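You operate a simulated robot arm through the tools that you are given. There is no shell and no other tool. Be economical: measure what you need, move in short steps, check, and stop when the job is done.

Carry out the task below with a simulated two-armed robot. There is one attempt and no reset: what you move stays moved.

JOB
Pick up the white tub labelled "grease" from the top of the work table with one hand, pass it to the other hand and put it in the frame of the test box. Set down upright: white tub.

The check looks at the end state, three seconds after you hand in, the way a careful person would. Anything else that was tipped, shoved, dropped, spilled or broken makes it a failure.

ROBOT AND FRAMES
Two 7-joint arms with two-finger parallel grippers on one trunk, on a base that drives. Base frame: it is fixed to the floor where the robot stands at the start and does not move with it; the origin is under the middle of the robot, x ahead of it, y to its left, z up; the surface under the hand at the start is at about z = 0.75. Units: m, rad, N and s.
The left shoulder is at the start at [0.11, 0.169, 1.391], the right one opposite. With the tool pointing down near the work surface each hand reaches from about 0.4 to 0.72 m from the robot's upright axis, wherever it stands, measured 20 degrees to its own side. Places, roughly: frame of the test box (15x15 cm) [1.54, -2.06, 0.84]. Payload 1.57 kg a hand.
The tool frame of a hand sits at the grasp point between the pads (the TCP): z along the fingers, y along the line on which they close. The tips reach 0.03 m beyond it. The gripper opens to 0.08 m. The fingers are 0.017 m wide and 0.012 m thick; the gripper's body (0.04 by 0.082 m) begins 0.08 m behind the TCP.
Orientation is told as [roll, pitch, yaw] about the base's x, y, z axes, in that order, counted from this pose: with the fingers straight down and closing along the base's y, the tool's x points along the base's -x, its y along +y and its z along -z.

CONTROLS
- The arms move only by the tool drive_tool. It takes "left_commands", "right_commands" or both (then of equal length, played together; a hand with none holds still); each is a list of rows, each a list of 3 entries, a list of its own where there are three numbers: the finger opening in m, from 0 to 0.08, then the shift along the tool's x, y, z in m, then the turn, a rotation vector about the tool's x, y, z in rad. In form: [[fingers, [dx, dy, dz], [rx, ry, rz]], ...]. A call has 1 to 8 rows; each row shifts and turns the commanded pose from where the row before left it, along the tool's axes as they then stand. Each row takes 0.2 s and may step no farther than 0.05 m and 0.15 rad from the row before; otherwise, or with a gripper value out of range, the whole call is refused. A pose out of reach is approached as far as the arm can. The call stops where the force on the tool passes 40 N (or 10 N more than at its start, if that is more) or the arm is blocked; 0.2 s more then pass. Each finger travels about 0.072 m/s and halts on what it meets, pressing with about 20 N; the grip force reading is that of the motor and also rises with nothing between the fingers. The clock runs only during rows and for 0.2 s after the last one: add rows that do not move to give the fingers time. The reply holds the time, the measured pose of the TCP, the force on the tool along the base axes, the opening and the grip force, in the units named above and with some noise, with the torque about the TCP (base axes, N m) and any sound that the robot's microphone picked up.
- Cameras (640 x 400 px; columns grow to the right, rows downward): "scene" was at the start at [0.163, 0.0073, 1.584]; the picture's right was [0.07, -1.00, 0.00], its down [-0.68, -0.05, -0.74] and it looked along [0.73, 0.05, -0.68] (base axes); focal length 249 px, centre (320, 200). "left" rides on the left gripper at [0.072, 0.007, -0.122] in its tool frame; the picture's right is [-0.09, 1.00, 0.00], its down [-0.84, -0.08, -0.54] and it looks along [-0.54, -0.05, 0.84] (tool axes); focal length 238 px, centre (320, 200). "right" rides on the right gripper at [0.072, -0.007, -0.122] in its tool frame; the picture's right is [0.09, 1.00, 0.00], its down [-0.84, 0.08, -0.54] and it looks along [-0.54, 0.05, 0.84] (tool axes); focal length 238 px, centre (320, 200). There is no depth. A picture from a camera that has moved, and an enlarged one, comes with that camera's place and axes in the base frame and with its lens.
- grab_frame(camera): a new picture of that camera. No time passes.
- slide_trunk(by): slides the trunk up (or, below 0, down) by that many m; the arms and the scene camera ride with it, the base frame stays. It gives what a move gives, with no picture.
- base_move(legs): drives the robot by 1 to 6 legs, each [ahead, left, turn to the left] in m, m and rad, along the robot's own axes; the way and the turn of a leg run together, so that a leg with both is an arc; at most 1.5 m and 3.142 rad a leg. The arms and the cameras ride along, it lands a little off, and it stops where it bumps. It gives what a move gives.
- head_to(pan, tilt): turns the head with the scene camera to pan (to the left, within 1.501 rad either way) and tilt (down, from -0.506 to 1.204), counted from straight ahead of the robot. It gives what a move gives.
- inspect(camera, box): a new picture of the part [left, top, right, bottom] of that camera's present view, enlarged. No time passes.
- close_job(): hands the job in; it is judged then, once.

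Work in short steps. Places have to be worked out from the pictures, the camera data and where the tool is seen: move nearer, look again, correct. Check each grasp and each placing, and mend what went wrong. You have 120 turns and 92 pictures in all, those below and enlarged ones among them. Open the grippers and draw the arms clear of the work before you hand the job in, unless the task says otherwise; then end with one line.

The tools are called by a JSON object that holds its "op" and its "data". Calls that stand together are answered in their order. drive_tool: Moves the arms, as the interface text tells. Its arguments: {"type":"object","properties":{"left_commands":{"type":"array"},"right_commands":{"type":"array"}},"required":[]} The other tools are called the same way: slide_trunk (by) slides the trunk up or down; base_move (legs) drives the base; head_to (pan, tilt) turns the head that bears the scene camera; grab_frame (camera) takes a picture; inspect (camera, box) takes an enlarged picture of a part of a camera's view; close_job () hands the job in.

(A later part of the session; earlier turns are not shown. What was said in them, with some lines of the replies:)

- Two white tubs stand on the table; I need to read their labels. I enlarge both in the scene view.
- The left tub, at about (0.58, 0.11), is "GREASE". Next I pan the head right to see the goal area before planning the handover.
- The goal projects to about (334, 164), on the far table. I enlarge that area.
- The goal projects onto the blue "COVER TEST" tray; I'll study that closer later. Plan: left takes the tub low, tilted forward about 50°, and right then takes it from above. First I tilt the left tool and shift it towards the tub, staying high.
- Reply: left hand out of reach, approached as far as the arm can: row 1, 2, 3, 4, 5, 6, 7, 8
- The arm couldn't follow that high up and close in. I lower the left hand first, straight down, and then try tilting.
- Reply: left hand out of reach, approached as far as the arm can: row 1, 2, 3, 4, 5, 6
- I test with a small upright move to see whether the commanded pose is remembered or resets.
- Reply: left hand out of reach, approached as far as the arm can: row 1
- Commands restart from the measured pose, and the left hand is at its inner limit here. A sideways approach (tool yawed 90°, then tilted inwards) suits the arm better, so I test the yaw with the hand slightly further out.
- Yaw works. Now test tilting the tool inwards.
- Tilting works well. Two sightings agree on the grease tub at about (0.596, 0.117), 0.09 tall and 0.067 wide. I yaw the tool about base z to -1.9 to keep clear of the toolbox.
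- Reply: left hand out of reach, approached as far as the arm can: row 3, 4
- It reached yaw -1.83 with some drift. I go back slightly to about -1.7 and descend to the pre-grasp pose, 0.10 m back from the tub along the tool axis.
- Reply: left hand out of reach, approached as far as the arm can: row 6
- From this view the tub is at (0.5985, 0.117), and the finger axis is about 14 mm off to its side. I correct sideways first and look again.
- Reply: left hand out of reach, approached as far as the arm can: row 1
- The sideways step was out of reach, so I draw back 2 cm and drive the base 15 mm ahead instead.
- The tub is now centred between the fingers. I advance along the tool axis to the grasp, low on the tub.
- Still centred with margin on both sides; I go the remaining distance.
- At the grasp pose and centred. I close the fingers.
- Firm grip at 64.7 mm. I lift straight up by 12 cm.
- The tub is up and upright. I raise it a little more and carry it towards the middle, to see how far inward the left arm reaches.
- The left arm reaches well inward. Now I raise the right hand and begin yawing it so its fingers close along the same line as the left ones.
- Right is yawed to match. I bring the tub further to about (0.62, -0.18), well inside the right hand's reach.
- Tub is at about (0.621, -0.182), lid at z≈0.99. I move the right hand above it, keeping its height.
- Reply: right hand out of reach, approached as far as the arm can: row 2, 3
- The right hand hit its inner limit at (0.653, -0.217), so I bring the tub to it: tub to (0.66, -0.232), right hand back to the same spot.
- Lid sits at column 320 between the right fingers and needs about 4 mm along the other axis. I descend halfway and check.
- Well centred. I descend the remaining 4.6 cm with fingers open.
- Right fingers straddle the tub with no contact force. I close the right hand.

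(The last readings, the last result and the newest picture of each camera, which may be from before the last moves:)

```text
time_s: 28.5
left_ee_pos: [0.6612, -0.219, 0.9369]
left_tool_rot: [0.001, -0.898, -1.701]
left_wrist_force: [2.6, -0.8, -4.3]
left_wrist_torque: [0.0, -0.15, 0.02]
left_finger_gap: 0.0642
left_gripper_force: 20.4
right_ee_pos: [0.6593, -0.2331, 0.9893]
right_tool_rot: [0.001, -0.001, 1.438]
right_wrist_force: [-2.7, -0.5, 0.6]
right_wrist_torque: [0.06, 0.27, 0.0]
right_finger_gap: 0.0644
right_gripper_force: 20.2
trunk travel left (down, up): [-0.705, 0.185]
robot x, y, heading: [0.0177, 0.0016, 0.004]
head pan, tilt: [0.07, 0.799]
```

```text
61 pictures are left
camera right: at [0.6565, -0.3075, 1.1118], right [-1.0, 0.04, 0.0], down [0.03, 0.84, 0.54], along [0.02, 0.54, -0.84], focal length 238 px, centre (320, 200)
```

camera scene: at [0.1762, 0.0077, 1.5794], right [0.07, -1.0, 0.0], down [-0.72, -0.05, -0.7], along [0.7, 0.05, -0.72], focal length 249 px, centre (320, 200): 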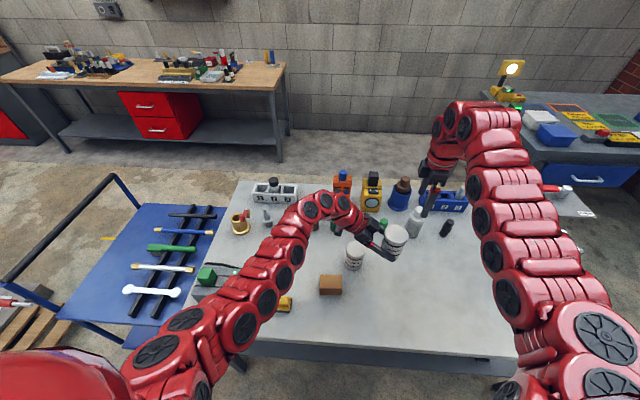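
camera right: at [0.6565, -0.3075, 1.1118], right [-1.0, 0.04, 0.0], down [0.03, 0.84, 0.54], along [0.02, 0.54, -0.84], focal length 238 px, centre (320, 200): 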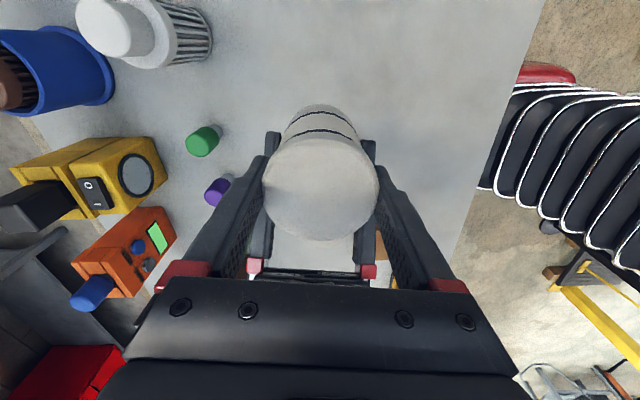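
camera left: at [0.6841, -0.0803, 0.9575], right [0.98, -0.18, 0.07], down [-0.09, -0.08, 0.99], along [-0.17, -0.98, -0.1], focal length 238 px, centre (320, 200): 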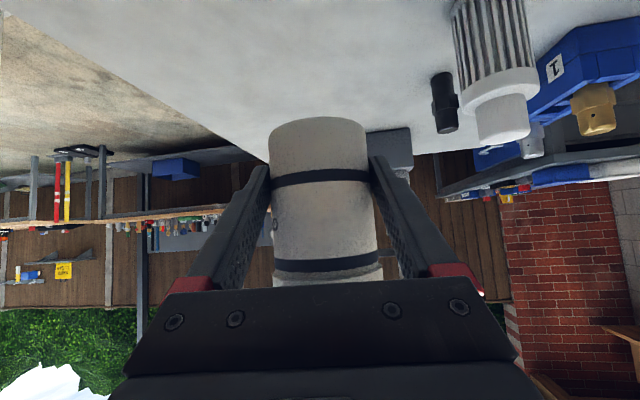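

Both hands hold it (64 mm, 20 N each). I open the left hand and back it off along its axis.

{"op": "drive_tool", "data": {"left_commands": [[0.08, [0, 0, 0], [0, 0, 0]], [0.08, [0, 0, 0], [0, 0, 0]], [0.08, [0, 0, -0.03], [0, 0, 0]], [0.08, [0, 0, -0.03], [0, 0, 0]], [0.08, [0, 0, -0.03], [0, 0, 0]], [0.08, [0, 0, -0.03], [0, 0, 0]]], "right_commands": [[0.04, [0, 0, 0], [0, 0, 0]], [0.04, [0, 0, 0], [0, 0, 0]], [0.04, [0, 0, 0], [0, 0, 0]], [0.04, [0, 0, 0], [0, 0, 0]], [0.04, [0, 0, 0], [0, 0, 0]], [0.04, [0, 0, 0], [0, 0, 0]]]}}

{"op": "grab_frame", "data": {"camera": "scene"}}

```text
time_s: 29.9
left_ee_pos: [0.674, -0.1272, 1.0131]
left_tool_rot: [0.002, -0.902, -1.699]
left_wrist_force: [0.3, 0.5, -0.6]
left_wrist_torque: [-0.03, 0.0, 0.0]
left_finger_gap: 0.0802
left_gripper_force: 0.1
right_ee_pos: [0.6595, -0.2325, 0.9888]
right_tool_rot: [0.0, 0.002, 1.44]
right_wrist_force: [-0.8, -0.4, 0.2]
right_wrist_torque: [-0.01, 0.03, 0.01]
right_finger_gap: 0.0644
right_gripper_force: 19.7
trunk travel left (down, up): [-0.705, 0.185]
robot x, y, heading: [0.0174, -0.002, -0.003]
head pan, tilt: [0.07, 0.799]
```

```text
60 pictures are left
camera scene: at [0.1763, 0.0076, 1.5794], right [0.07, -1.0, 0.0], down [-0.72, -0.05, -0.7], along [0.7, 0.05, -0.72], focal length 249 px, centre (320, 200)
```

scene: 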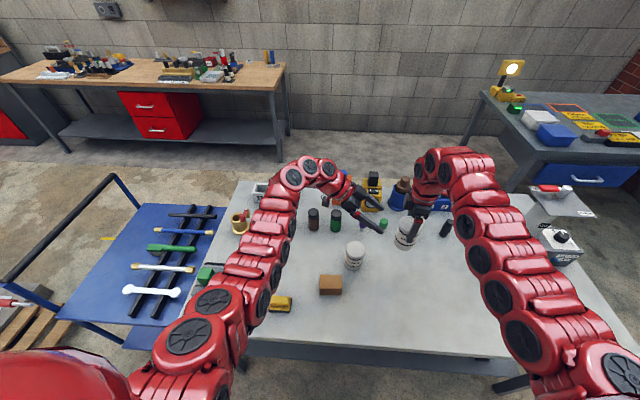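

The handover succeeded: the right hand alone holds the tub. I move the left hand back to its own side.

{"op": "drive_tool", "data": {"left_commands": [[0.08, [0.0247, -0.0052, -0.0311], [0, 0, 0]], [0.08, [0.0247, -0.0052, -0.0311], [0, 0, 0]], [0.08, [0.0247, -0.0052, -0.0311], [0, 0, 0]], [0.08, [0.0247, -0.0052, -0.0311], [0, 0, 0]], [0.08, [0.0247, -0.0052, -0.0311], [0, 0, 0]], [0.08, [0.0247, -0.0052, -0.0311], [0, 0, 0]], [0.08, [0.0247, -0.0052, -0.0311], [0, 0, 0]], [0.08, [0.0247, -0.0052, -0.0311], [0, 0, 0]]]}}

{"op": "drive_tool", "data": {"left_commands": [[0.08, [0, 0, 0], [0, 0.15, 0]], [0.08, [0, 0, 0], [0, 0.15, 0]], [0.08, [0, 0, 0], [0, 0.15, 0]], [0.08, [0, 0, 0], [0, 0.15, 0]], [0.08, [0, 0, 0], [0, 0.15, 0]], [0.08, [0, 0, 0], [0, 0.15, 0]]]}}

{"op": "slide_trunk", "data": {"by": 0.17}}

{"op": "grab_frame", "data": {"camera": "scene"}}

{"op": "grab_frame", "data": {"camera": "right"}}

```text
time_s: 31.7
left_ee_pos: [0.6695, 0.1924, 1.0108]
left_tool_rot: [0.003, -0.9, -1.699]
left_wrist_force: [-0.5, 0.1, 0.5]
left_wrist_torque: [0.03, -0.02, -0.02]
left_finger_gap: 0.0798
left_gripper_force: 0.1
left hand out of reach, approached as far as the arm can: row 8
right_ee_pos: [0.6594, -0.2336, 0.9899]
right_tool_rot: [0.001, 0.002, 1.439]
right_wrist_force: [-0.6, -0.1, -0.8]
right_wrist_torque: [0.0, -0.02, -0.01]
right_finger_gap: 0.0645
right_gripper_force: 19.8
trunk travel left (down, up): [-0.705, 0.185]
robot x, y, heading: [0.016, 0.0019, 0.004]
head pan, tilt: [0.07, 0.799]
```

```text
time_s: 33.1
left_ee_pos: [0.6686, 0.1918, 1.0113]
left_tool_rot: [0.002, 0.003, -1.697]
left_wrist_force: [-0.5, 0.0, 0.0]
left_wrist_torque: [0.0, -0.02, -0.02]
left_finger_gap: 0.08
left_gripper_force: 0.0
right_ee_pos: [0.6594, -0.2351, 0.9891]
right_tool_rot: [0.0, 0.001, 1.44]
right_wrist_force: [0.0, 0.0, 0.0]
right_wrist_torque: [0.01, -0.02, 0.01]
right_finger_gap: 0.0641
right_gripper_force: 19.6
trunk travel left (down, up): [-0.705, 0.185]
robot x, y, heading: [0.0162, -0.0002, -0.0]
head pan, tilt: [0.07, 0.799]
```

```text
time_s: 35.0
left_ee_pos: [0.6679, 0.1924, 1.1828]
left_tool_rot: [-0.002, -0.002, -1.698]
left_wrist_force: [-0.3, 0.2, -0.8]
left_wrist_torque: [-0.02, -0.02, 0.02]
left_finger_gap: 0.0803
left_gripper_force: 0.1
right_ee_pos: [0.6601, -0.2333, 1.1596]
right_tool_rot: [0.0, 0.0, 1.44]
right_wrist_force: [0.8, -0.7, -3.4]
right_wrist_torque: [0.03, -0.01, -0.03]
right_finger_gap: 0.0642
right_gripper_force: 20.5
trunk travel left (down, up): [-0.875, 0.015]
robot x, y, heading: [0.0152, -0.0007, 0.005]
head pan, tilt: [0.07, 0.799]
```

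```text
59 pictures are left
camera scene: at [0.1768, 0.0068, 1.7493], right [0.07, -1.0, 0.0], down [-0.72, -0.05, -0.7], along [0.69, 0.05, -0.72], focal length 249 px, centre (320, 200)
```

scene: 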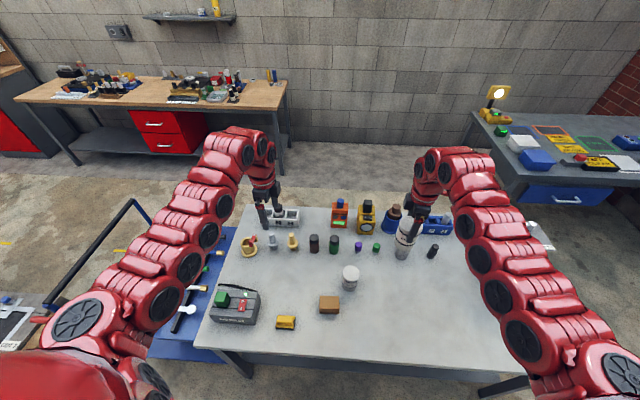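

```text
58 pictures are left
camera right: at [0.6567, -0.3075, 1.2817], right [-1.0, 0.04, 0.0], down [0.03, 0.84, 0.54], along [0.02, 0.54, -0.84], focal length 238 px, centre (320, 200)
```

right: 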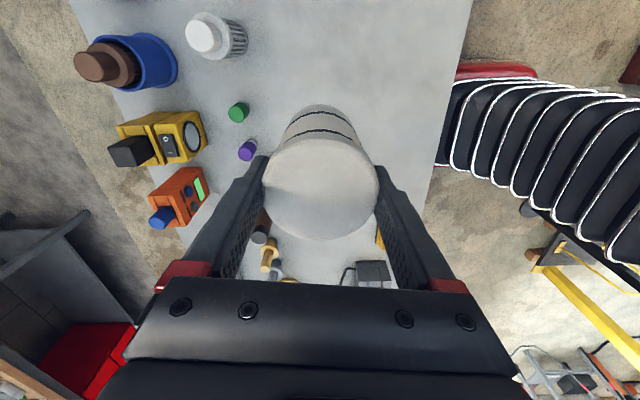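

The tub is held with its weight (about 3.4 N) on the right wrist. Before driving I look right and to the corner I'll pass through.

{"op": "head_to", "data": {"pan": -1.45, "tilt": 0.6}}

{"op": "grab_frame", "data": {"camera": "scene"}}

```text
time_s: 36.6
left_ee_pos: [0.6675, 0.1923, 1.1806]
left_tool_rot: [0.0, -0.002, -1.697]
left_wrist_force: [0.2, -0.2, 0.4]
left_wrist_torque: [0.05, 0.02, -0.02]
left_finger_gap: 0.08
left_gripper_force: 0.0
right_ee_pos: [0.6601, -0.2335, 1.1593]
right_tool_rot: [0.0, 0.0, 1.44]
right_wrist_force: [-0.7, -0.4, -2.7]
right_wrist_torque: [0.02, -0.01, -0.02]
right_finger_gap: 0.0644
right_gripper_force: 20.4
trunk travel left (down, up): [-0.875, 0.015]
robot x, y, heading: [0.0157, 0.001, 0.003]
head pan, tilt: [-1.45, 0.6]
```

```text
57 pictures are left
camera scene: at [0.1068, -0.0866, 1.7662], right [-0.99, -0.12, 0.0], down [-0.07, 0.56, -0.82], along [0.1, -0.82, -0.57], focal length 249 px, centre (320, 200)
```

scene: 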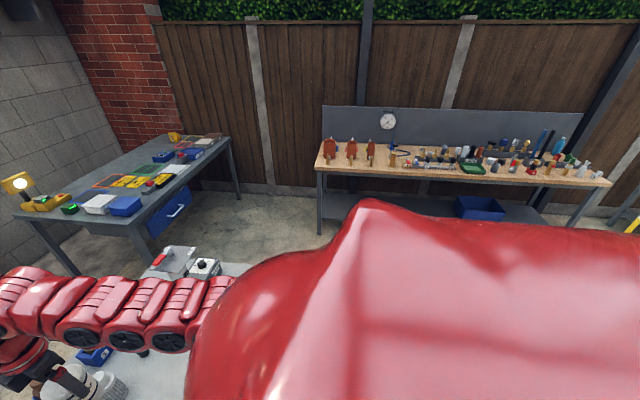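

Way is clear: I back off 0.3 m, strafe right 1.43 m through free floor, then check before going forward.

{"op": "base_move", "data": {"legs": [[-0.32, 0, 0], [0, -0.75, 0], [0, -0.7, 0]]}}

{"op": "head_to", "data": {"pan": -0.3, "tilt": 0.6}}

{"op": "grab_frame", "data": {"camera": "scene"}}

```text
time_s: 45.8
left_ee_pos: [0.3462, -1.2584, 1.1804]
left_tool_rot: [-0.001, -0.002, -1.705]
left_wrist_force: [0.3, -0.3, -0.6]
left_wrist_torque: [0.0, 0.0, 0.01]
left_finger_gap: 0.08
left_gripper_force: 0.2
right_ee_pos: [0.3353, -1.6849, 1.1588]
right_tool_rot: [-0.001, 0.002, 1.433]
right_wrist_force: [0.8, -0.4, -3.1]
right_wrist_torque: [-0.04, 0.01, 0.0]
right_finger_gap: 0.0642
right_gripper_force: 19.9
trunk travel left (down, up): [-0.875, 0.015]
robot x, y, heading: [-0.3084, -1.4471, -0.004]
head pan, tilt: [-1.45, 0.6]
```

```text
time_s: 47.2
left_ee_pos: [0.3469, -1.2592, 1.1815]
left_tool_rot: [0.0, -0.003, -1.705]
left_wrist_force: [0.6, 0.1, 0.3]
left_wrist_torque: [-0.01, -0.01, 0.0]
left_finger_gap: 0.0802
left_gripper_force: 0.1
right_ee_pos: [0.3354, -1.685, 1.1583]
right_tool_rot: [0.0, 0.001, 1.432]
right_wrist_force: [-0.2, 0.3, -2.6]
right_wrist_torque: [-0.02, -0.02, 0.04]
right_finger_gap: 0.0644
right_gripper_force: 19.9
trunk travel left (down, up): [-0.875, 0.015]
robot x, y, heading: [-0.3096, -1.4482, -0.004]
head pan, tilt: [-0.3, 0.6]
```

```text
56 pictures are left
camera scene: at [-0.1435, -1.4737, 1.7662], right [-0.3, -0.95, 0.0], down [-0.54, 0.17, -0.82], along [0.79, -0.25, -0.57], focal length 249 px, centre (320, 200)
```

scene: 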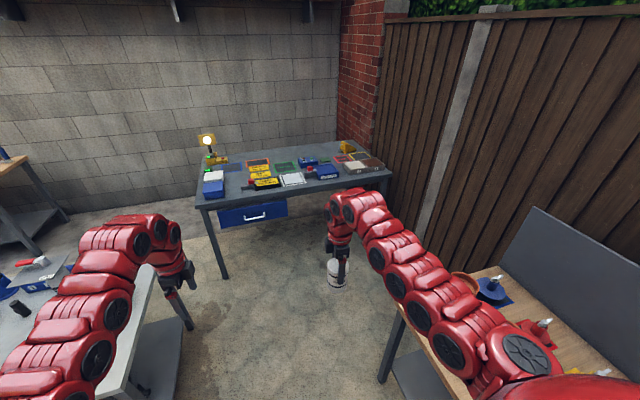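

Clear ahead. I drive forward about 0.95 m and look at the goal bench closer.

{"op": "base_move", "data": {"legs": [[0.95, 0, 0]]}}

{"op": "head_to", "data": {"pan": -0.3, "tilt": 0.6}}

{"op": "grab_frame", "data": {"camera": "scene"}}

```text
time_s: 52.2
left_ee_pos: [1.2981, -1.2685, 1.182]
left_tool_rot: [0.002, 0.0, -1.707]
left_wrist_force: [-0.1, -0.2, 0.2]
left_wrist_torque: [-0.01, 0.03, -0.02]
left_finger_gap: 0.0802
left_gripper_force: 0.0
right_ee_pos: [1.286, -1.6936, 1.1601]
right_tool_rot: [0.0, 0.001, 1.433]
right_wrist_force: [-0.5, 0.7, -3.2]
right_wrist_torque: [-0.01, 0.02, 0.0]
right_finger_gap: 0.0645
right_gripper_force: 20.0
trunk travel left (down, up): [-0.875, 0.015]
robot x, y, heading: [0.6435, -1.4501, -0.009]
head pan, tilt: [-0.3, 0.6]
```

```text
time_s: 52.8
left_ee_pos: [1.2996, -1.2686, 1.1811]
left_tool_rot: [0.002, -0.002, -1.706]
left_wrist_force: [0.4, 0.2, 0.1]
left_wrist_torque: [-0.03, 0.0, 0.0]
left_finger_gap: 0.0801
left_gripper_force: 0.0
right_ee_pos: [1.2862, -1.6942, 1.1593]
right_tool_rot: [-0.001, -0.001, 1.432]
right_wrist_force: [-0.9, 0.4, -3.5]
right_wrist_torque: [-0.01, -0.02, -0.04]
right_finger_gap: 0.0643
right_gripper_force: 20.0
trunk travel left (down, up): [-0.875, 0.015]
robot x, y, heading: [0.6446, -1.4556, -0.008]
head pan, tilt: [-0.3, 0.6]
```

```text
55 pictures are left
camera scene: at [0.8093, -1.4812, 1.7662], right [-0.3, -0.95, 0.0], down [-0.54, 0.17, -0.82], along [0.79, -0.25, -0.57], focal length 249 px, centre (320, 200)
```

scene: 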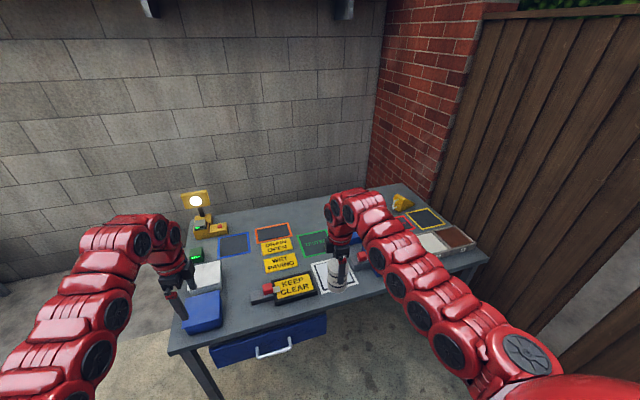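

The right arm hides the goal. I strafe right 0.38 m in front of the bench and look from there.

{"op": "base_move", "data": {"legs": [[0, -0.38, 0]]}}

{"op": "head_to", "data": {"pan": -0.1, "tilt": 0.75}}

{"op": "grab_frame", "data": {"camera": "scene"}}

```text
time_s: 55.2
left_ee_pos: [1.2958, -1.6469, 1.1813]
left_tool_rot: [0.001, 0.0, -1.706]
left_wrist_force: [0.1, 0.4, -0.5]
left_wrist_torque: [-0.02, -0.03, 0.0]
left_finger_gap: 0.0799
left_gripper_force: 0.0
right_ee_pos: [1.2839, -2.0712, 1.1597]
right_tool_rot: [-0.001, 0.001, 1.429]
right_wrist_force: [0.8, -0.1, -3.2]
right_wrist_torque: [-0.02, 0.03, 0.02]
right_finger_gap: 0.0644
right_gripper_force: 20.5
trunk travel left (down, up): [-0.875, 0.015]
robot x, y, heading: [0.64, -1.835, -0.01]
head pan, tilt: [-0.3, 0.6]
```

```text
time_s: 55.9
left_ee_pos: [1.2966, -1.648, 1.1814]
left_tool_rot: [0.001, 0.002, -1.706]
left_wrist_force: [-0.7, 0.0, -0.3]
left_wrist_torque: [-0.01, 0.01, 0.03]
left_finger_gap: 0.08
left_gripper_force: 0.0
right_ee_pos: [1.2828, -2.0745, 1.1587]
right_tool_rot: [0.0, -0.001, 1.429]
right_wrist_force: [1.0, -0.5, -2.9]
right_wrist_torque: [0.02, 0.0, 0.0]
right_finger_gap: 0.0642
right_gripper_force: 20.0
trunk travel left (down, up): [-0.875, 0.015]
robot x, y, heading: [0.6458, -1.8344, -0.011]
head pan, tilt: [-0.099, 0.75]
```

```text
54 pictures are left
camera scene: at [0.8041, -1.8433, 1.7534], right [-0.11, -0.99, 0.0], down [-0.68, 0.08, -0.73], along [0.73, -0.08, -0.68], focal length 249 px, centre (320, 200)
```

scene: 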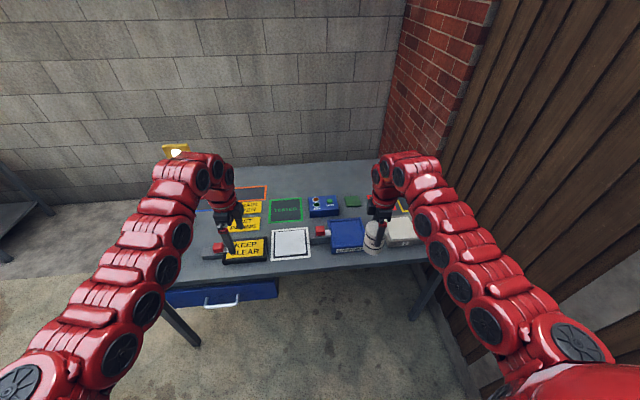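

{"op": "inspect", "data": {"camera": "scene", "box": [190, 170, 460, 290]}}

{"op": "inspect", "data": {"camera": "scene", "box": [295, 185, 445, 265]}}

```text
2.37 times, centred on (325, 230) of scene
camera zoom: at [0.8041, -1.8433, 1.7534], right [-0.11, -0.99, 0.0], down [-0.68, 0.08, -0.73], along [0.73, -0.08, -0.68], focal length 590 px, centre (308, 129)
```

zoom: 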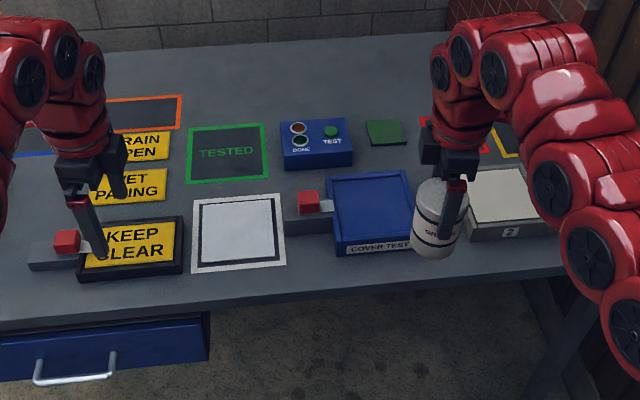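

```text
4.27 times, centred on (370, 225) of scene
camera zoom: at [0.8041, -1.8433, 1.7534], right [-0.11, -0.99, 0.0], down [-0.68, 0.08, -0.73], along [0.73, -0.08, -0.68], focal length 1063 px, centre (107, 93)
```

zoom: 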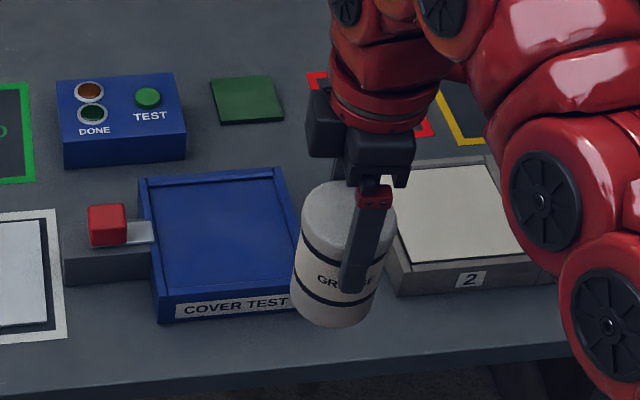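

The goal projects exactly onto the blue "COVER TEST" box. I need to know whether it is open or lidded, and what the red-knob device beside it is, so I move closer with the hand kept to the left of it.

{"op": "base_move", "data": {"legs": [[0.25, 0.22, 0]]}}

{"op": "head_to", "data": {"pan": -0.7, "tilt": 0.95}}

{"op": "grab_frame", "data": {"camera": "scene"}}

```text
time_s: 58.1
left_ee_pos: [1.5444, -1.432, 1.1822]
left_tool_rot: [0.002, 0.001, -1.71]
left_wrist_force: [-0.9, 0.2, -0.1]
left_wrist_torque: [0.02, 0.02, 0.0]
left_finger_gap: 0.0802
left_gripper_force: 0.2
right_ee_pos: [1.5311, -1.8569, 1.1598]
right_tool_rot: [0.0, 0.0, 1.428]
right_wrist_force: [-0.1, 0.1, -4.2]
right_wrist_torque: [0.01, 0.01, 0.0]
right_finger_gap: 0.0644
right_gripper_force: 19.9
trunk travel left (down, up): [-0.875, 0.015]
robot x, y, heading: [0.8932, -1.6152, -0.016]
head pan, tilt: [-0.099, 0.75]
```

```text
time_s: 59.1
left_ee_pos: [1.5464, -1.4301, 1.1814]
left_tool_rot: [0.002, 0.0, -1.71]
left_wrist_force: [1.0, -0.7, 0.0]
left_wrist_torque: [0.0, 0.03, 0.0]
left_finger_gap: 0.0803
left_gripper_force: 0.2
right_ee_pos: [1.5314, -1.8572, 1.1594]
right_tool_rot: [0.001, 0.001, 1.427]
right_wrist_force: [0.7, -0.1, -3.4]
right_wrist_torque: [0.0, -0.04, 0.0]
right_finger_gap: 0.0643
right_gripper_force: 20.2
trunk travel left (down, up): [-0.875, 0.015]
robot x, y, heading: [0.8888, -1.6176, -0.005]
head pan, tilt: [-0.7, 0.949]
```

```text
51 pictures are left
camera scene: at [1.0263, -1.6631, 1.7379], right [-0.65, -0.76, 0.0], down [-0.62, 0.53, -0.58], along [0.44, -0.38, -0.81], focal length 249 px, centre (320, 200)
```

scene: 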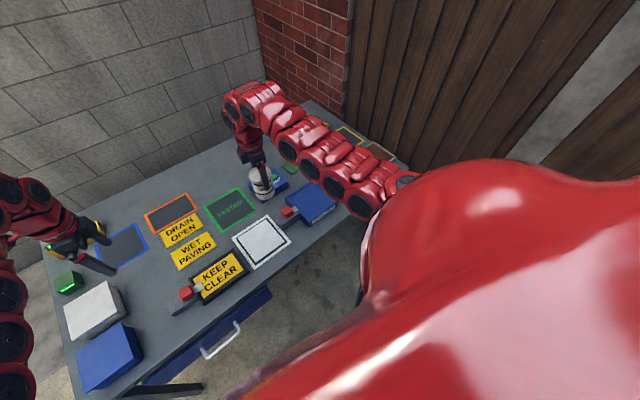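

{"op": "inspect", "data": {"camera": "scene", "box": [240, 160, 360, 260]}}

{"op": "inspect", "data": {"camera": "scene", "box": [150, 210, 300, 330]}}

{"op": "grab_frame", "data": {"camera": "right"}}

```text
4.00 times, centred on (300, 210) of scene
camera zoom: at [1.0263, -1.6631, 1.7379], right [-0.65, -0.76, 0.0], down [-0.62, 0.53, -0.58], along [0.44, -0.38, -0.81], focal length 996 px, centre (400, 160)
```

zoom: 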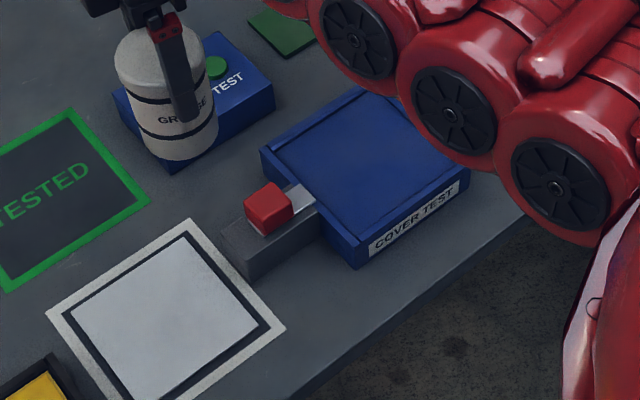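

```text
3.33 times, centred on (225, 270) of scene
camera zoom: at [1.0263, -1.6631, 1.7379], right [-0.65, -0.76, 0.0], down [-0.62, 0.53, -0.58], along [0.44, -0.38, -0.81], focal length 830 px, centre (637, -33)
```

zoom: 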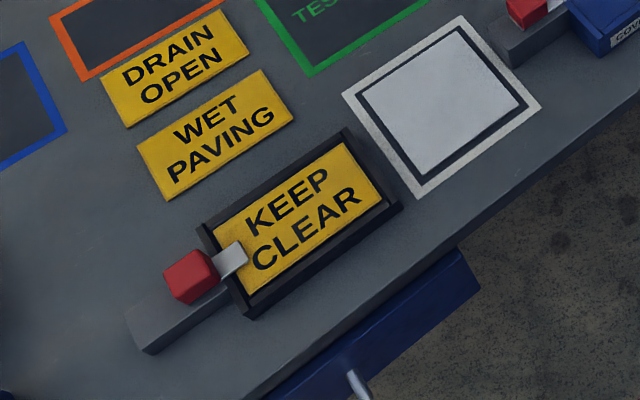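

```text
48 pictures are left
camera right: at [1.5281, -1.9308, 1.2819], right [-1.0, 0.05, 0.0], down [0.04, 0.84, 0.54], along [0.03, 0.54, -0.84], focal length 238 px, centre (320, 200)
```

right: 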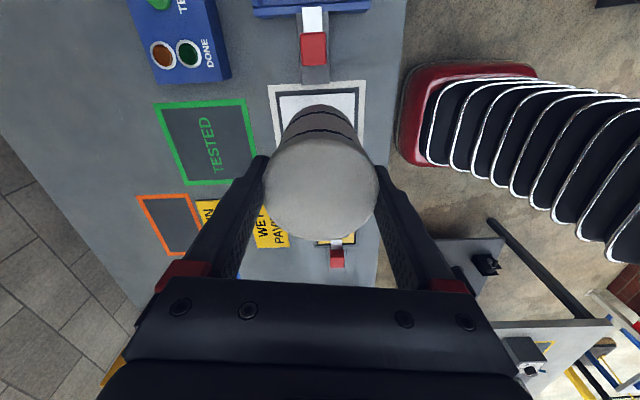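

The goal is the recessed top of the "COVER TEST" box, which I measure at about (1.53, -2.05), matching the given place. A clip sits only on its left rim, so the centre is free. I strafe right to put the hand over it.

{"op": "base_move", "data": {"legs": [[0.0, -0.19, 0]]}}

{"op": "head_to", "data": {"pan": -0.3, "tilt": 0.95}}

{"op": "grab_frame", "data": {"camera": "scene"}}

{"op": "grab_frame", "data": {"camera": "right"}}

```text
time_s: 60.6
left_ee_pos: [1.5449, -1.6181, 1.1817]
left_tool_rot: [0.001, -0.003, -1.71]
left_wrist_force: [-0.1, 0.8, 0.0]
left_wrist_torque: [-0.04, -0.01, 0.0]
left_finger_gap: 0.0801
left_gripper_force: 0.1
right_ee_pos: [1.5298, -2.0438, 1.1602]
right_tool_rot: [0.0, 0.001, 1.428]
right_wrist_force: [0.1, 0.4, -3.3]
right_wrist_torque: [-0.02, 0.01, -0.02]
right_finger_gap: 0.0643
right_gripper_force: 19.5
trunk travel left (down, up): [-0.875, 0.015]
robot x, y, heading: [0.8892, -1.8047, -0.009]
head pan, tilt: [-0.7, 0.949]
```

```text
time_s: 61.5
left_ee_pos: [1.5449, -1.6206, 1.1823]
left_tool_rot: [0.002, 0.001, -1.71]
left_wrist_force: [0.5, -1.0, -0.4]
left_wrist_torque: [0.04, 0.01, 0.01]
left_finger_gap: 0.0802
left_gripper_force: 0.0
right_ee_pos: [1.5294, -2.0461, 1.1597]
right_tool_rot: [-0.001, 0.0, 1.428]
right_wrist_force: [-0.3, 0.3, -3.8]
right_wrist_torque: [-0.02, 0.01, 0.03]
right_finger_gap: 0.0642
right_gripper_force: 19.9
trunk travel left (down, up): [-0.875, 0.015]
robot x, y, heading: [0.885, -1.8055, -0.015]
head pan, tilt: [-0.3, 0.949]
```

```text
47 pictures are left
camera scene: at [1.0385, -1.8286, 1.7378], right [-0.31, -0.95, 0.0], down [-0.77, 0.25, -0.58], along [0.55, -0.18, -0.81], focal length 249 px, centre (320, 200)
```

scene: 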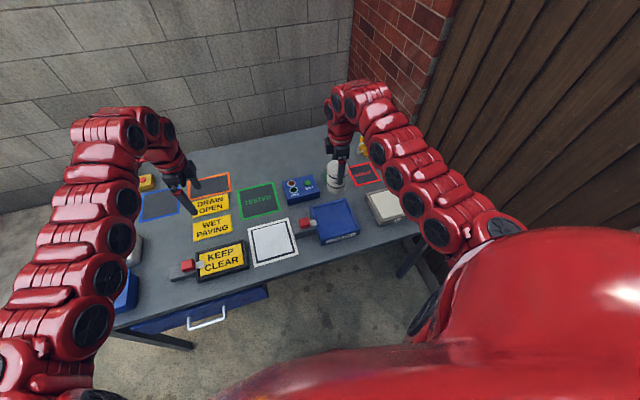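

```text
46 pictures are left
camera right: at [1.5261, -2.1211, 1.2817], right [-1.0, 0.05, 0.0], down [0.04, 0.84, 0.54], along [0.03, 0.54, -0.84], focal length 238 px, centre (320, 200)
```

right: 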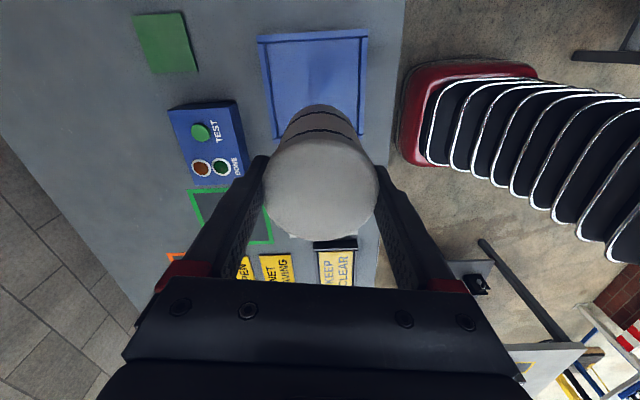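

Now the box is unobstructed in the scene view; I enlarge to measure its frame.

{"op": "inspect", "data": {"camera": "scene", "box": [280, 160, 430, 260]}}

```text
4.00 times, centred on (355, 210) of scene
camera zoom: at [1.0385, -1.8286, 1.7378], right [-0.31, -0.95, 0.0], down [-0.77, 0.25, -0.58], along [0.55, -0.18, -0.81], focal length 996 px, centre (180, 160)
```

zoom: 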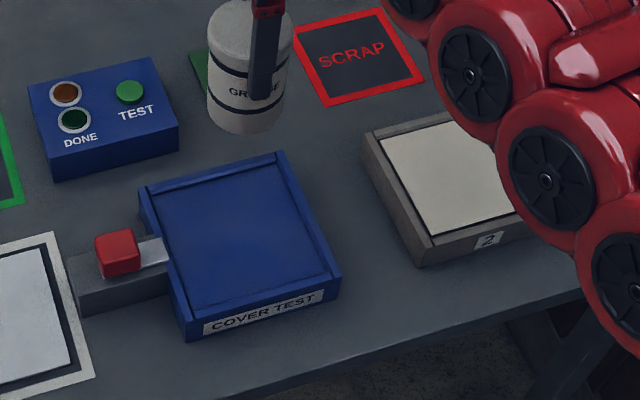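

Frame centre measures (1.541, -2.059). I lower the trunk 0.15 m and nudge the hand over that point.

{"op": "slide_trunk", "data": {"by": -0.15}}

{"op": "drive_tool", "data": {"right_commands": [[0.04, [0.0113, -0.0127, 0], [0, 0, 0]], [0.04, [0, 0, 0], [0, 0, 0]]]}}

{"op": "grab_frame", "data": {"camera": "scene"}}

{"op": "grab_frame", "data": {"camera": "right"}}

```text
time_s: 63.3
left_ee_pos: [1.5446, -1.6203, 1.0323]
left_tool_rot: [0.003, -0.003, -1.708]
left_wrist_force: [0.4, -0.8, 0.0]
left_wrist_torque: [-0.02, 0.03, 0.02]
left_finger_gap: 0.0801
left_gripper_force: 0.0
right_ee_pos: [1.53, -2.0455, 1.0096]
right_tool_rot: [-0.002, 0.001, 1.429]
right_wrist_force: [0.1, -0.6, -2.5]
right_wrist_torque: [-0.01, 0.03, 0.02]
right_finger_gap: 0.064
right_gripper_force: 20.5
trunk travel left (down, up): [-0.725, 0.165]
robot x, y, heading: [0.8869, -1.8031, -0.021]
head pan, tilt: [-0.3, 0.949]
```

```text
time_s: 63.9
left_ee_pos: [1.5435, -1.6215, 1.0316]
left_tool_rot: [0.003, -0.001, -1.71]
left_wrist_force: [-0.5, -0.8, 0.8]
left_wrist_torque: [0.02, -0.01, -0.03]
left_finger_gap: 0.0799
left_gripper_force: 0.1
right_ee_pos: [1.5409, -2.0597, 1.0104]
right_tool_rot: [0.0, 0.0, 1.427]
right_wrist_force: [-0.5, 0.3, -2.6]
right_wrist_torque: [0.02, 0.03, -0.01]
right_finger_gap: 0.0644
right_gripper_force: 20.5
trunk travel left (down, up): [-0.725, 0.165]
robot x, y, heading: [0.8888, -1.8068, -0.016]
head pan, tilt: [-0.3, 0.949]
```

```text
44 pictures are left
camera scene: at [1.0379, -1.8276, 1.5879], right [-0.31, -0.95, 0.0], down [-0.77, 0.25, -0.58], along [0.55, -0.18, -0.81], focal length 249 px, centre (320, 200)
```

scene: 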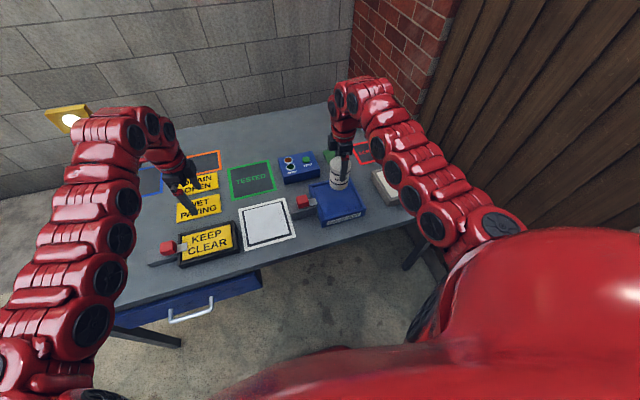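

```text
43 pictures are left
camera right: at [1.5367, -2.1332, 1.1321], right [-1.0, 0.05, 0.0], down [0.04, 0.84, 0.54], along [0.03, 0.54, -0.84], focal length 238 px, centre (320, 200)
```

right: 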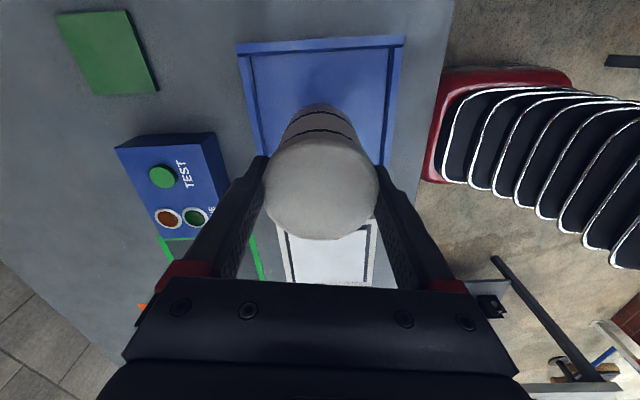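

Laterally well centred. I descend 5 cm and check from the scene camera.

{"op": "drive_tool", "data": {"right_commands": [[0.04, [0, 0, 0.025], [0, 0, 0]], [0.04, [0, 0, 0.025], [0, 0, 0]], [0.04, [0, 0, 0], [0, 0, 0]]]}}

{"op": "inspect", "data": {"camera": "scene", "box": [260, 130, 410, 230]}}

```text
time_s: 64.7
left_ee_pos: [1.5445, -1.6205, 1.0307]
left_tool_rot: [0.002, -0.001, -1.709]
left_wrist_force: [0.4, -1.2, 0.1]
left_wrist_torque: [-0.01, 0.03, 0.01]
left_finger_gap: 0.08
left_gripper_force: 0.1
right_ee_pos: [1.5405, -2.059, 0.9599]
right_tool_rot: [-0.001, -0.001, 1.428]
right_wrist_force: [-0.3, 1.0, -4.0]
right_wrist_torque: [-0.03, -0.03, -0.03]
right_finger_gap: 0.0641
right_gripper_force: 20.2
trunk travel left (down, up): [-0.725, 0.165]
robot x, y, heading: [0.8883, -1.8048, -0.013]
head pan, tilt: [-0.3, 0.949]
```

```text
4.00 times, centred on (335, 180) of scene
camera zoom: at [1.0383, -1.8277, 1.5879], right [-0.31, -0.95, 0.0], down [-0.77, 0.25, -0.58], along [0.55, -0.18, -0.81], focal length 996 px, centre (260, 280)
```

zoom: 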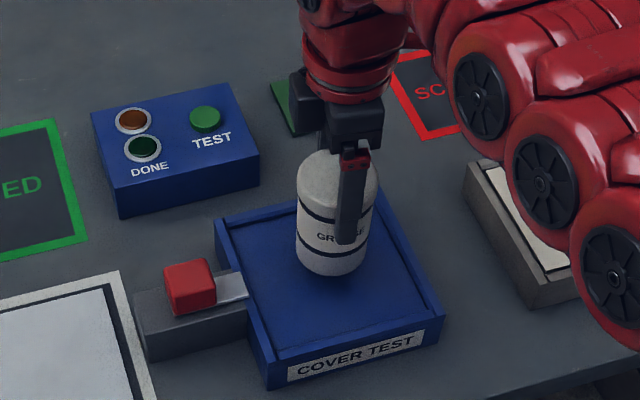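

Tub base at about 0.87, above the frame. I descend in small steps watching the vertical force.

{"op": "drive_tool", "data": {"right_commands": [[0.04, [0, 0, 0.01], [0, 0, 0]], [0.04, [0, 0, 0.01], [0, 0, 0]], [0.04, [0, 0, 0], [0, 0, 0]]]}}

{"op": "inspect", "data": {"camera": "scene", "box": [285, 150, 385, 230]}}

```text
time_s: 65.5
left_ee_pos: [1.5431, -1.6207, 1.0323]
left_tool_rot: [0.002, -0.001, -1.712]
left_wrist_force: [0.7, 0.1, 0.1]
left_wrist_torque: [-0.04, 0.0, -0.02]
left_finger_gap: 0.08
left_gripper_force: 0.0
right_ee_pos: [1.5417, -2.0574, 0.9397]
right_tool_rot: [0.0, 0.001, 1.427]
right_wrist_force: [0.9, -0.1, -2.7]
right_wrist_torque: [0.02, 0.0, 0.0]
right_finger_gap: 0.0641
right_gripper_force: 20.2
trunk travel left (down, up): [-0.725, 0.165]
robot x, y, heading: [0.8871, -1.8096, -0.01]
head pan, tilt: [-0.3, 0.949]
```

```text
5.00 times, centred on (335, 190) of scene
camera zoom: at [1.0383, -1.8277, 1.5878], right [-0.31, -0.95, 0.0], down [-0.77, 0.25, -0.58], along [0.55, -0.18, -0.81], focal length 1245 px, centre (245, 250)
```

zoom: 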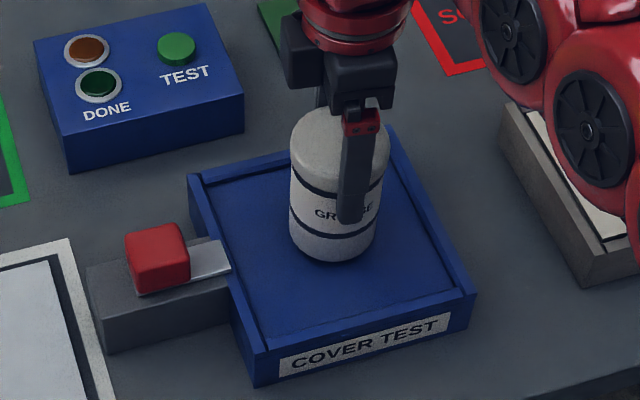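

{"op": "drive_tool", "data": {"right_commands": [[0.04, [0, 0, 0.005], [0, 0, 0]], [0.04, [0, 0, 0.004], [0, 0, 0]], [0.04, [0, 0, 0], [0, 0, 0]]]}}

```text
time_s: 66.3
left_ee_pos: [1.5429, -1.6206, 1.0329]
left_tool_rot: [0.004, -0.001, -1.708]
left_wrist_force: [0.0, -0.2, 0.5]
left_wrist_torque: [0.02, 0.01, -0.04]
left_finger_gap: 0.08
left_gripper_force: 0.1
right_ee_pos: [1.5409, -2.0577, 0.9325]
right_tool_rot: [-0.007, 0.002, 1.427]
right_wrist_force: [4.1, -0.2, 19.9]
right_wrist_torque: [-0.08, 0.33, 0.05]
right_finger_gap: 0.0642
right_gripper_force: 20.1
trunk travel left (down, up): [-0.725, 0.165]
robot x, y, heading: [0.8932, -1.8045, -0.008]
head pan, tilt: [-0.3, 0.949]
```

Contact felt (about 20 N up). I ease up 1.5 mm to unload before releasing.

{"op": "drive_tool", "data": {"right_commands": [[0.04, [0, 0, -0.0015], [0, 0, 0]], [0.04, [0, 0, 0], [0, 0, 0]]]}}

{"op": "inspect", "data": {"camera": "scene", "box": [285, 150, 385, 230]}}

```text
time_s: 66.9
left_ee_pos: [1.5432, -1.6204, 1.0324]
left_tool_rot: [0.003, -0.003, -1.708]
left_wrist_force: [0.1, -0.1, 0.9]
left_wrist_torque: [0.02, -0.02, 0.01]
left_finger_gap: 0.0799
left_gripper_force: 0.1
right_ee_pos: [1.5407, -2.0595, 0.9329]
right_tool_rot: [-0.002, 0.0, 1.427]
right_wrist_force: [7.0, 0.3, 15.5]
right_wrist_torque: [-0.16, -0.1, 0.06]
right_finger_gap: 0.0641
right_gripper_force: 19.5
trunk travel left (down, up): [-0.725, 0.165]
robot x, y, heading: [0.8923, -1.8055, -0.012]
head pan, tilt: [-0.3, 0.949]
```

```text
5.00 times, centred on (335, 190) of scene
camera zoom: at [1.0371, -1.8266, 1.588], right [-0.31, -0.95, 0.0], down [-0.77, 0.25, -0.58], along [0.55, -0.18, -0.81], focal length 1245 px, centre (245, 250)
```

zoom: 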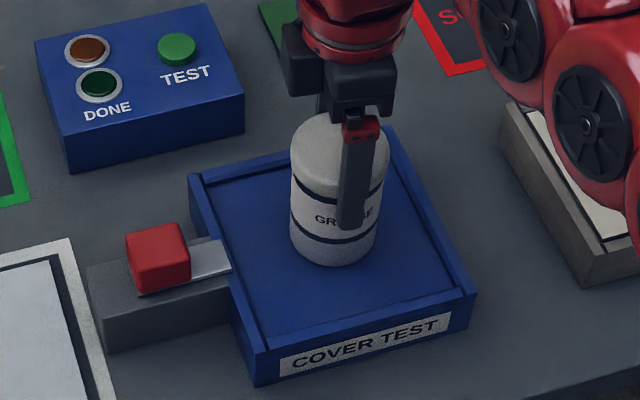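

{"op": "drive_tool", "data": {"right_commands": [[0.04, [0, 0, -0.002], [0, 0, 0]], [0.04, [0, 0, 0], [0, 0, 0]]]}}

```text
time_s: 67.5
left_ee_pos: [1.5437, -1.6212, 1.0314]
left_tool_rot: [0.003, 0.0, -1.71]
left_wrist_force: [-0.2, -0.7, 1.1]
left_wrist_torque: [0.04, -0.01, -0.01]
left_finger_gap: 0.08
left_gripper_force: 0.0
right_ee_pos: [1.5395, -2.0601, 0.9327]
right_tool_rot: [0.004, 0.0, 1.428]
right_wrist_force: [-0.3, 1.2, -0.6]
right_wrist_torque: [0.04, -0.02, 0.04]
right_finger_gap: 0.0643
right_gripper_force: 19.9
trunk travel left (down, up): [-0.725, 0.165]
robot x, y, heading: [0.8881, -1.8076, -0.018]
head pan, tilt: [-0.3, 0.949]
```

Unloaded: the tub stands on the frame floor. I open the right hand and rise straight up.

{"op": "drive_tool", "data": {"right_commands": [[0.06, [0, 0, 0], [0, 0, 0]], [0.08, [0, 0, 0], [0, 0, 0]], [0.08, [0, 0, 0], [0, 0, 0]]]}}

{"op": "grab_frame", "data": {"camera": "right"}}

```text
time_s: 68.3
left_ee_pos: [1.5444, -1.6209, 1.0323]
left_tool_rot: [0.001, 0.0, -1.71]
left_wrist_force: [-0.9, 0.2, -0.2]
left_wrist_torque: [0.0, 0.05, -0.03]
left_finger_gap: 0.0799
left_gripper_force: 0.0
right_ee_pos: [1.5406, -2.0601, 0.9333]
right_tool_rot: [0.002, -0.002, 1.428]
right_wrist_force: [-0.6, 0.0, 1.4]
right_wrist_torque: [0.02, 0.0, -0.01]
right_finger_gap: 0.0799
right_gripper_force: 0.1
trunk travel left (down, up): [-0.725, 0.165]
robot x, y, heading: [0.887, -1.8047, -0.012]
head pan, tilt: [-0.3, 0.949]
```

```text
39 pictures are left
camera right: at [1.5368, -2.1335, 1.0562], right [-1.0, 0.05, 0.0], down [0.04, 0.84, 0.54], along [0.03, 0.54, -0.84], focal length 238 px, centre (320, 200)
```

right: 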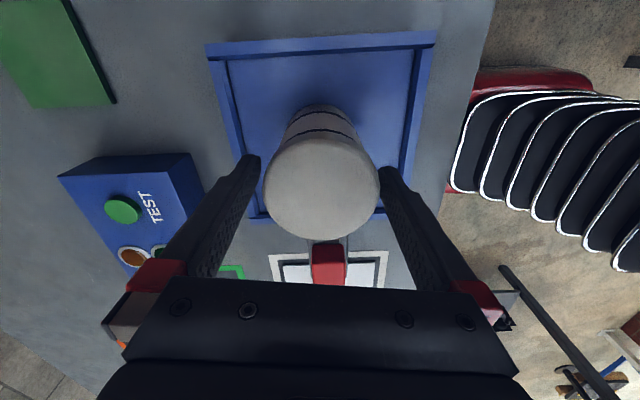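

Tub is free of both fingers. I raise the right hand straight up 15 cm.

{"op": "drive_tool", "data": {"right_commands": [[0.08, [0, 0, -0.02], [0, 0, 0]], [0.08, [0, 0, -0.03], [0, 0, 0]], [0.08, [0, 0, -0.03], [0, 0, 0]], [0.08, [0, 0, -0.03], [0, 0, 0]], [0.08, [0, 0, -0.03], [0, 0, 0]]]}}

{"op": "inspect", "data": {"camera": "scene", "box": [260, 130, 410, 230]}}

{"op": "grab_frame", "data": {"camera": "right"}}

```text
time_s: 69.5
left_ee_pos: [1.5429, -1.62, 1.0317]
left_tool_rot: [0.001, -0.002, -1.71]
left_wrist_force: [-0.4, -0.5, 0.2]
left_wrist_torque: [0.0, 0.01, 0.02]
left_finger_gap: 0.0798
left_gripper_force: 0.1
right_ee_pos: [1.5411, -2.0595, 1.0734]
right_tool_rot: [0.002, 0.0, 1.427]
right_wrist_force: [-0.2, -0.2, 0.3]
right_wrist_torque: [0.0, 0.04, 0.0]
right_finger_gap: 0.0799
right_gripper_force: 0.1
trunk travel left (down, up): [-0.725, 0.165]
robot x, y, heading: [0.8866, -1.8057, -0.01]
head pan, tilt: [-0.3, 0.949]
```

```text
4.00 times, centred on (335, 180) of scene
camera zoom: at [1.0378, -1.8273, 1.5879], right [-0.31, -0.95, 0.0], down [-0.77, 0.25, -0.58], along [0.55, -0.18, -0.81], focal length 996 px, centre (260, 280)
```

zoom: 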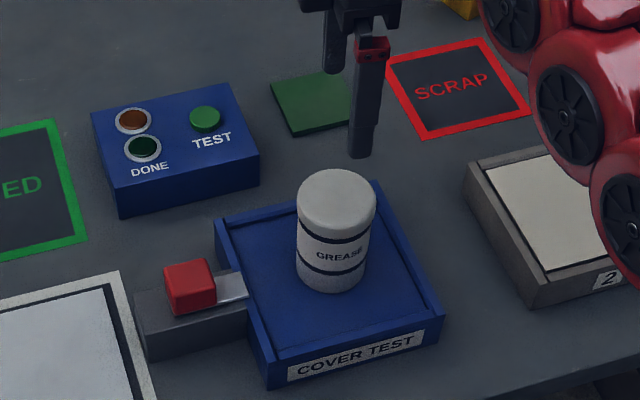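

```text
37 pictures are left
camera right: at [1.5364, -2.1334, 1.1958], right [-1.0, 0.05, 0.0], down [0.04, 0.84, 0.54], along [0.03, 0.54, -0.84], focal length 238 px, centre (320, 200)
```

right: 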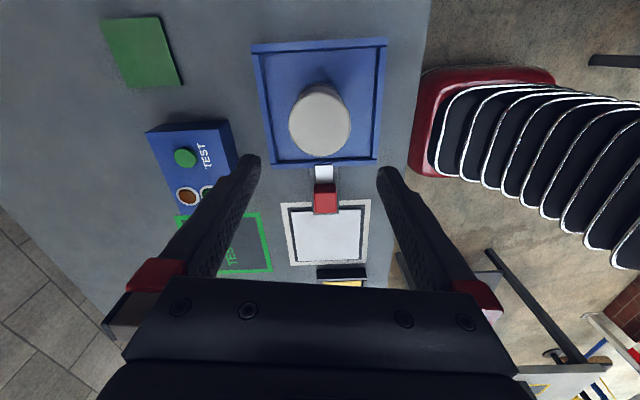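

The tub stands upright inside the frame, with nothing else disturbed. I raise the trunk a bit and back the robot away so both arms are clear.

{"op": "slide_trunk", "data": {"by": 0.12}}

{"op": "base_move", "data": {"legs": [[-0.22, 0, 0]]}}

{"op": "grab_frame", "data": {"camera": "scene"}}

```text
time_s: 71.0
left_ee_pos: [1.5436, -1.6207, 1.1505]
left_tool_rot: [0.002, -0.003, -1.709]
left_wrist_force: [-0.1, -1.0, 0.2]
left_wrist_torque: [-0.02, 0.01, 0.02]
left_finger_gap: 0.0802
left_gripper_force: 0.0
right_ee_pos: [1.5411, -2.0595, 1.1933]
right_tool_rot: [0.0, 0.001, 1.426]
right_wrist_force: [0.2, -0.1, 0.6]
right_wrist_torque: [0.02, 0.01, -0.05]
right_finger_gap: 0.08
right_gripper_force: 0.1
trunk travel left (down, up): [-0.845, 0.045]
robot x, y, heading: [0.8868, -1.8079, -0.014]
head pan, tilt: [-0.3, 0.949]
```

```text
time_s: 72.7
left_ee_pos: [1.3264, -1.6172, 1.1508]
left_tool_rot: [-0.001, -0.002, -1.709]
left_wrist_force: [0.1, 0.2, -0.1]
left_wrist_torque: [-0.01, 0.02, 0.01]
left_finger_gap: 0.0799
left_gripper_force: 0.0
right_ee_pos: [1.3227, -2.057, 1.1924]
right_tool_rot: [0.003, -0.001, 1.43]
right_wrist_force: [0.7, -0.3, 0.2]
right_wrist_torque: [0.0, 0.03, 0.0]
right_finger_gap: 0.0801
right_gripper_force: 0.1
trunk travel left (down, up): [-0.845, 0.045]
robot x, y, heading: [0.6706, -1.8067, -0.016]
head pan, tilt: [-0.3, 0.949]
```

```text
36 pictures are left
camera scene: at [0.8211, -1.8248, 1.7077], right [-0.31, -0.95, 0.0], down [-0.77, 0.25, -0.58], along [0.55, -0.18, -0.81], focal length 249 px, centre (320, 200)
```

scene: 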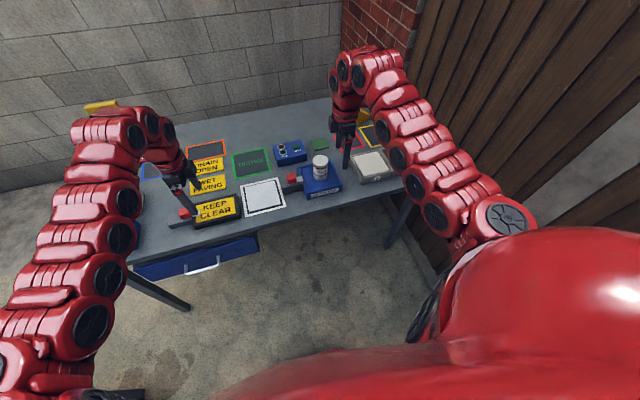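

The tub is upright in the frame and both arms are clear with grippers open, so I hand in.

{"op": "close_job", "data": {}}

```text
The job is handed in.
```

The white tub labelled "grease" went from the left hand to the right hand and now stands upright in the frame of the test box (the blue one labelled "COVER TEST"); the pictures show nothing else tipped or moved.
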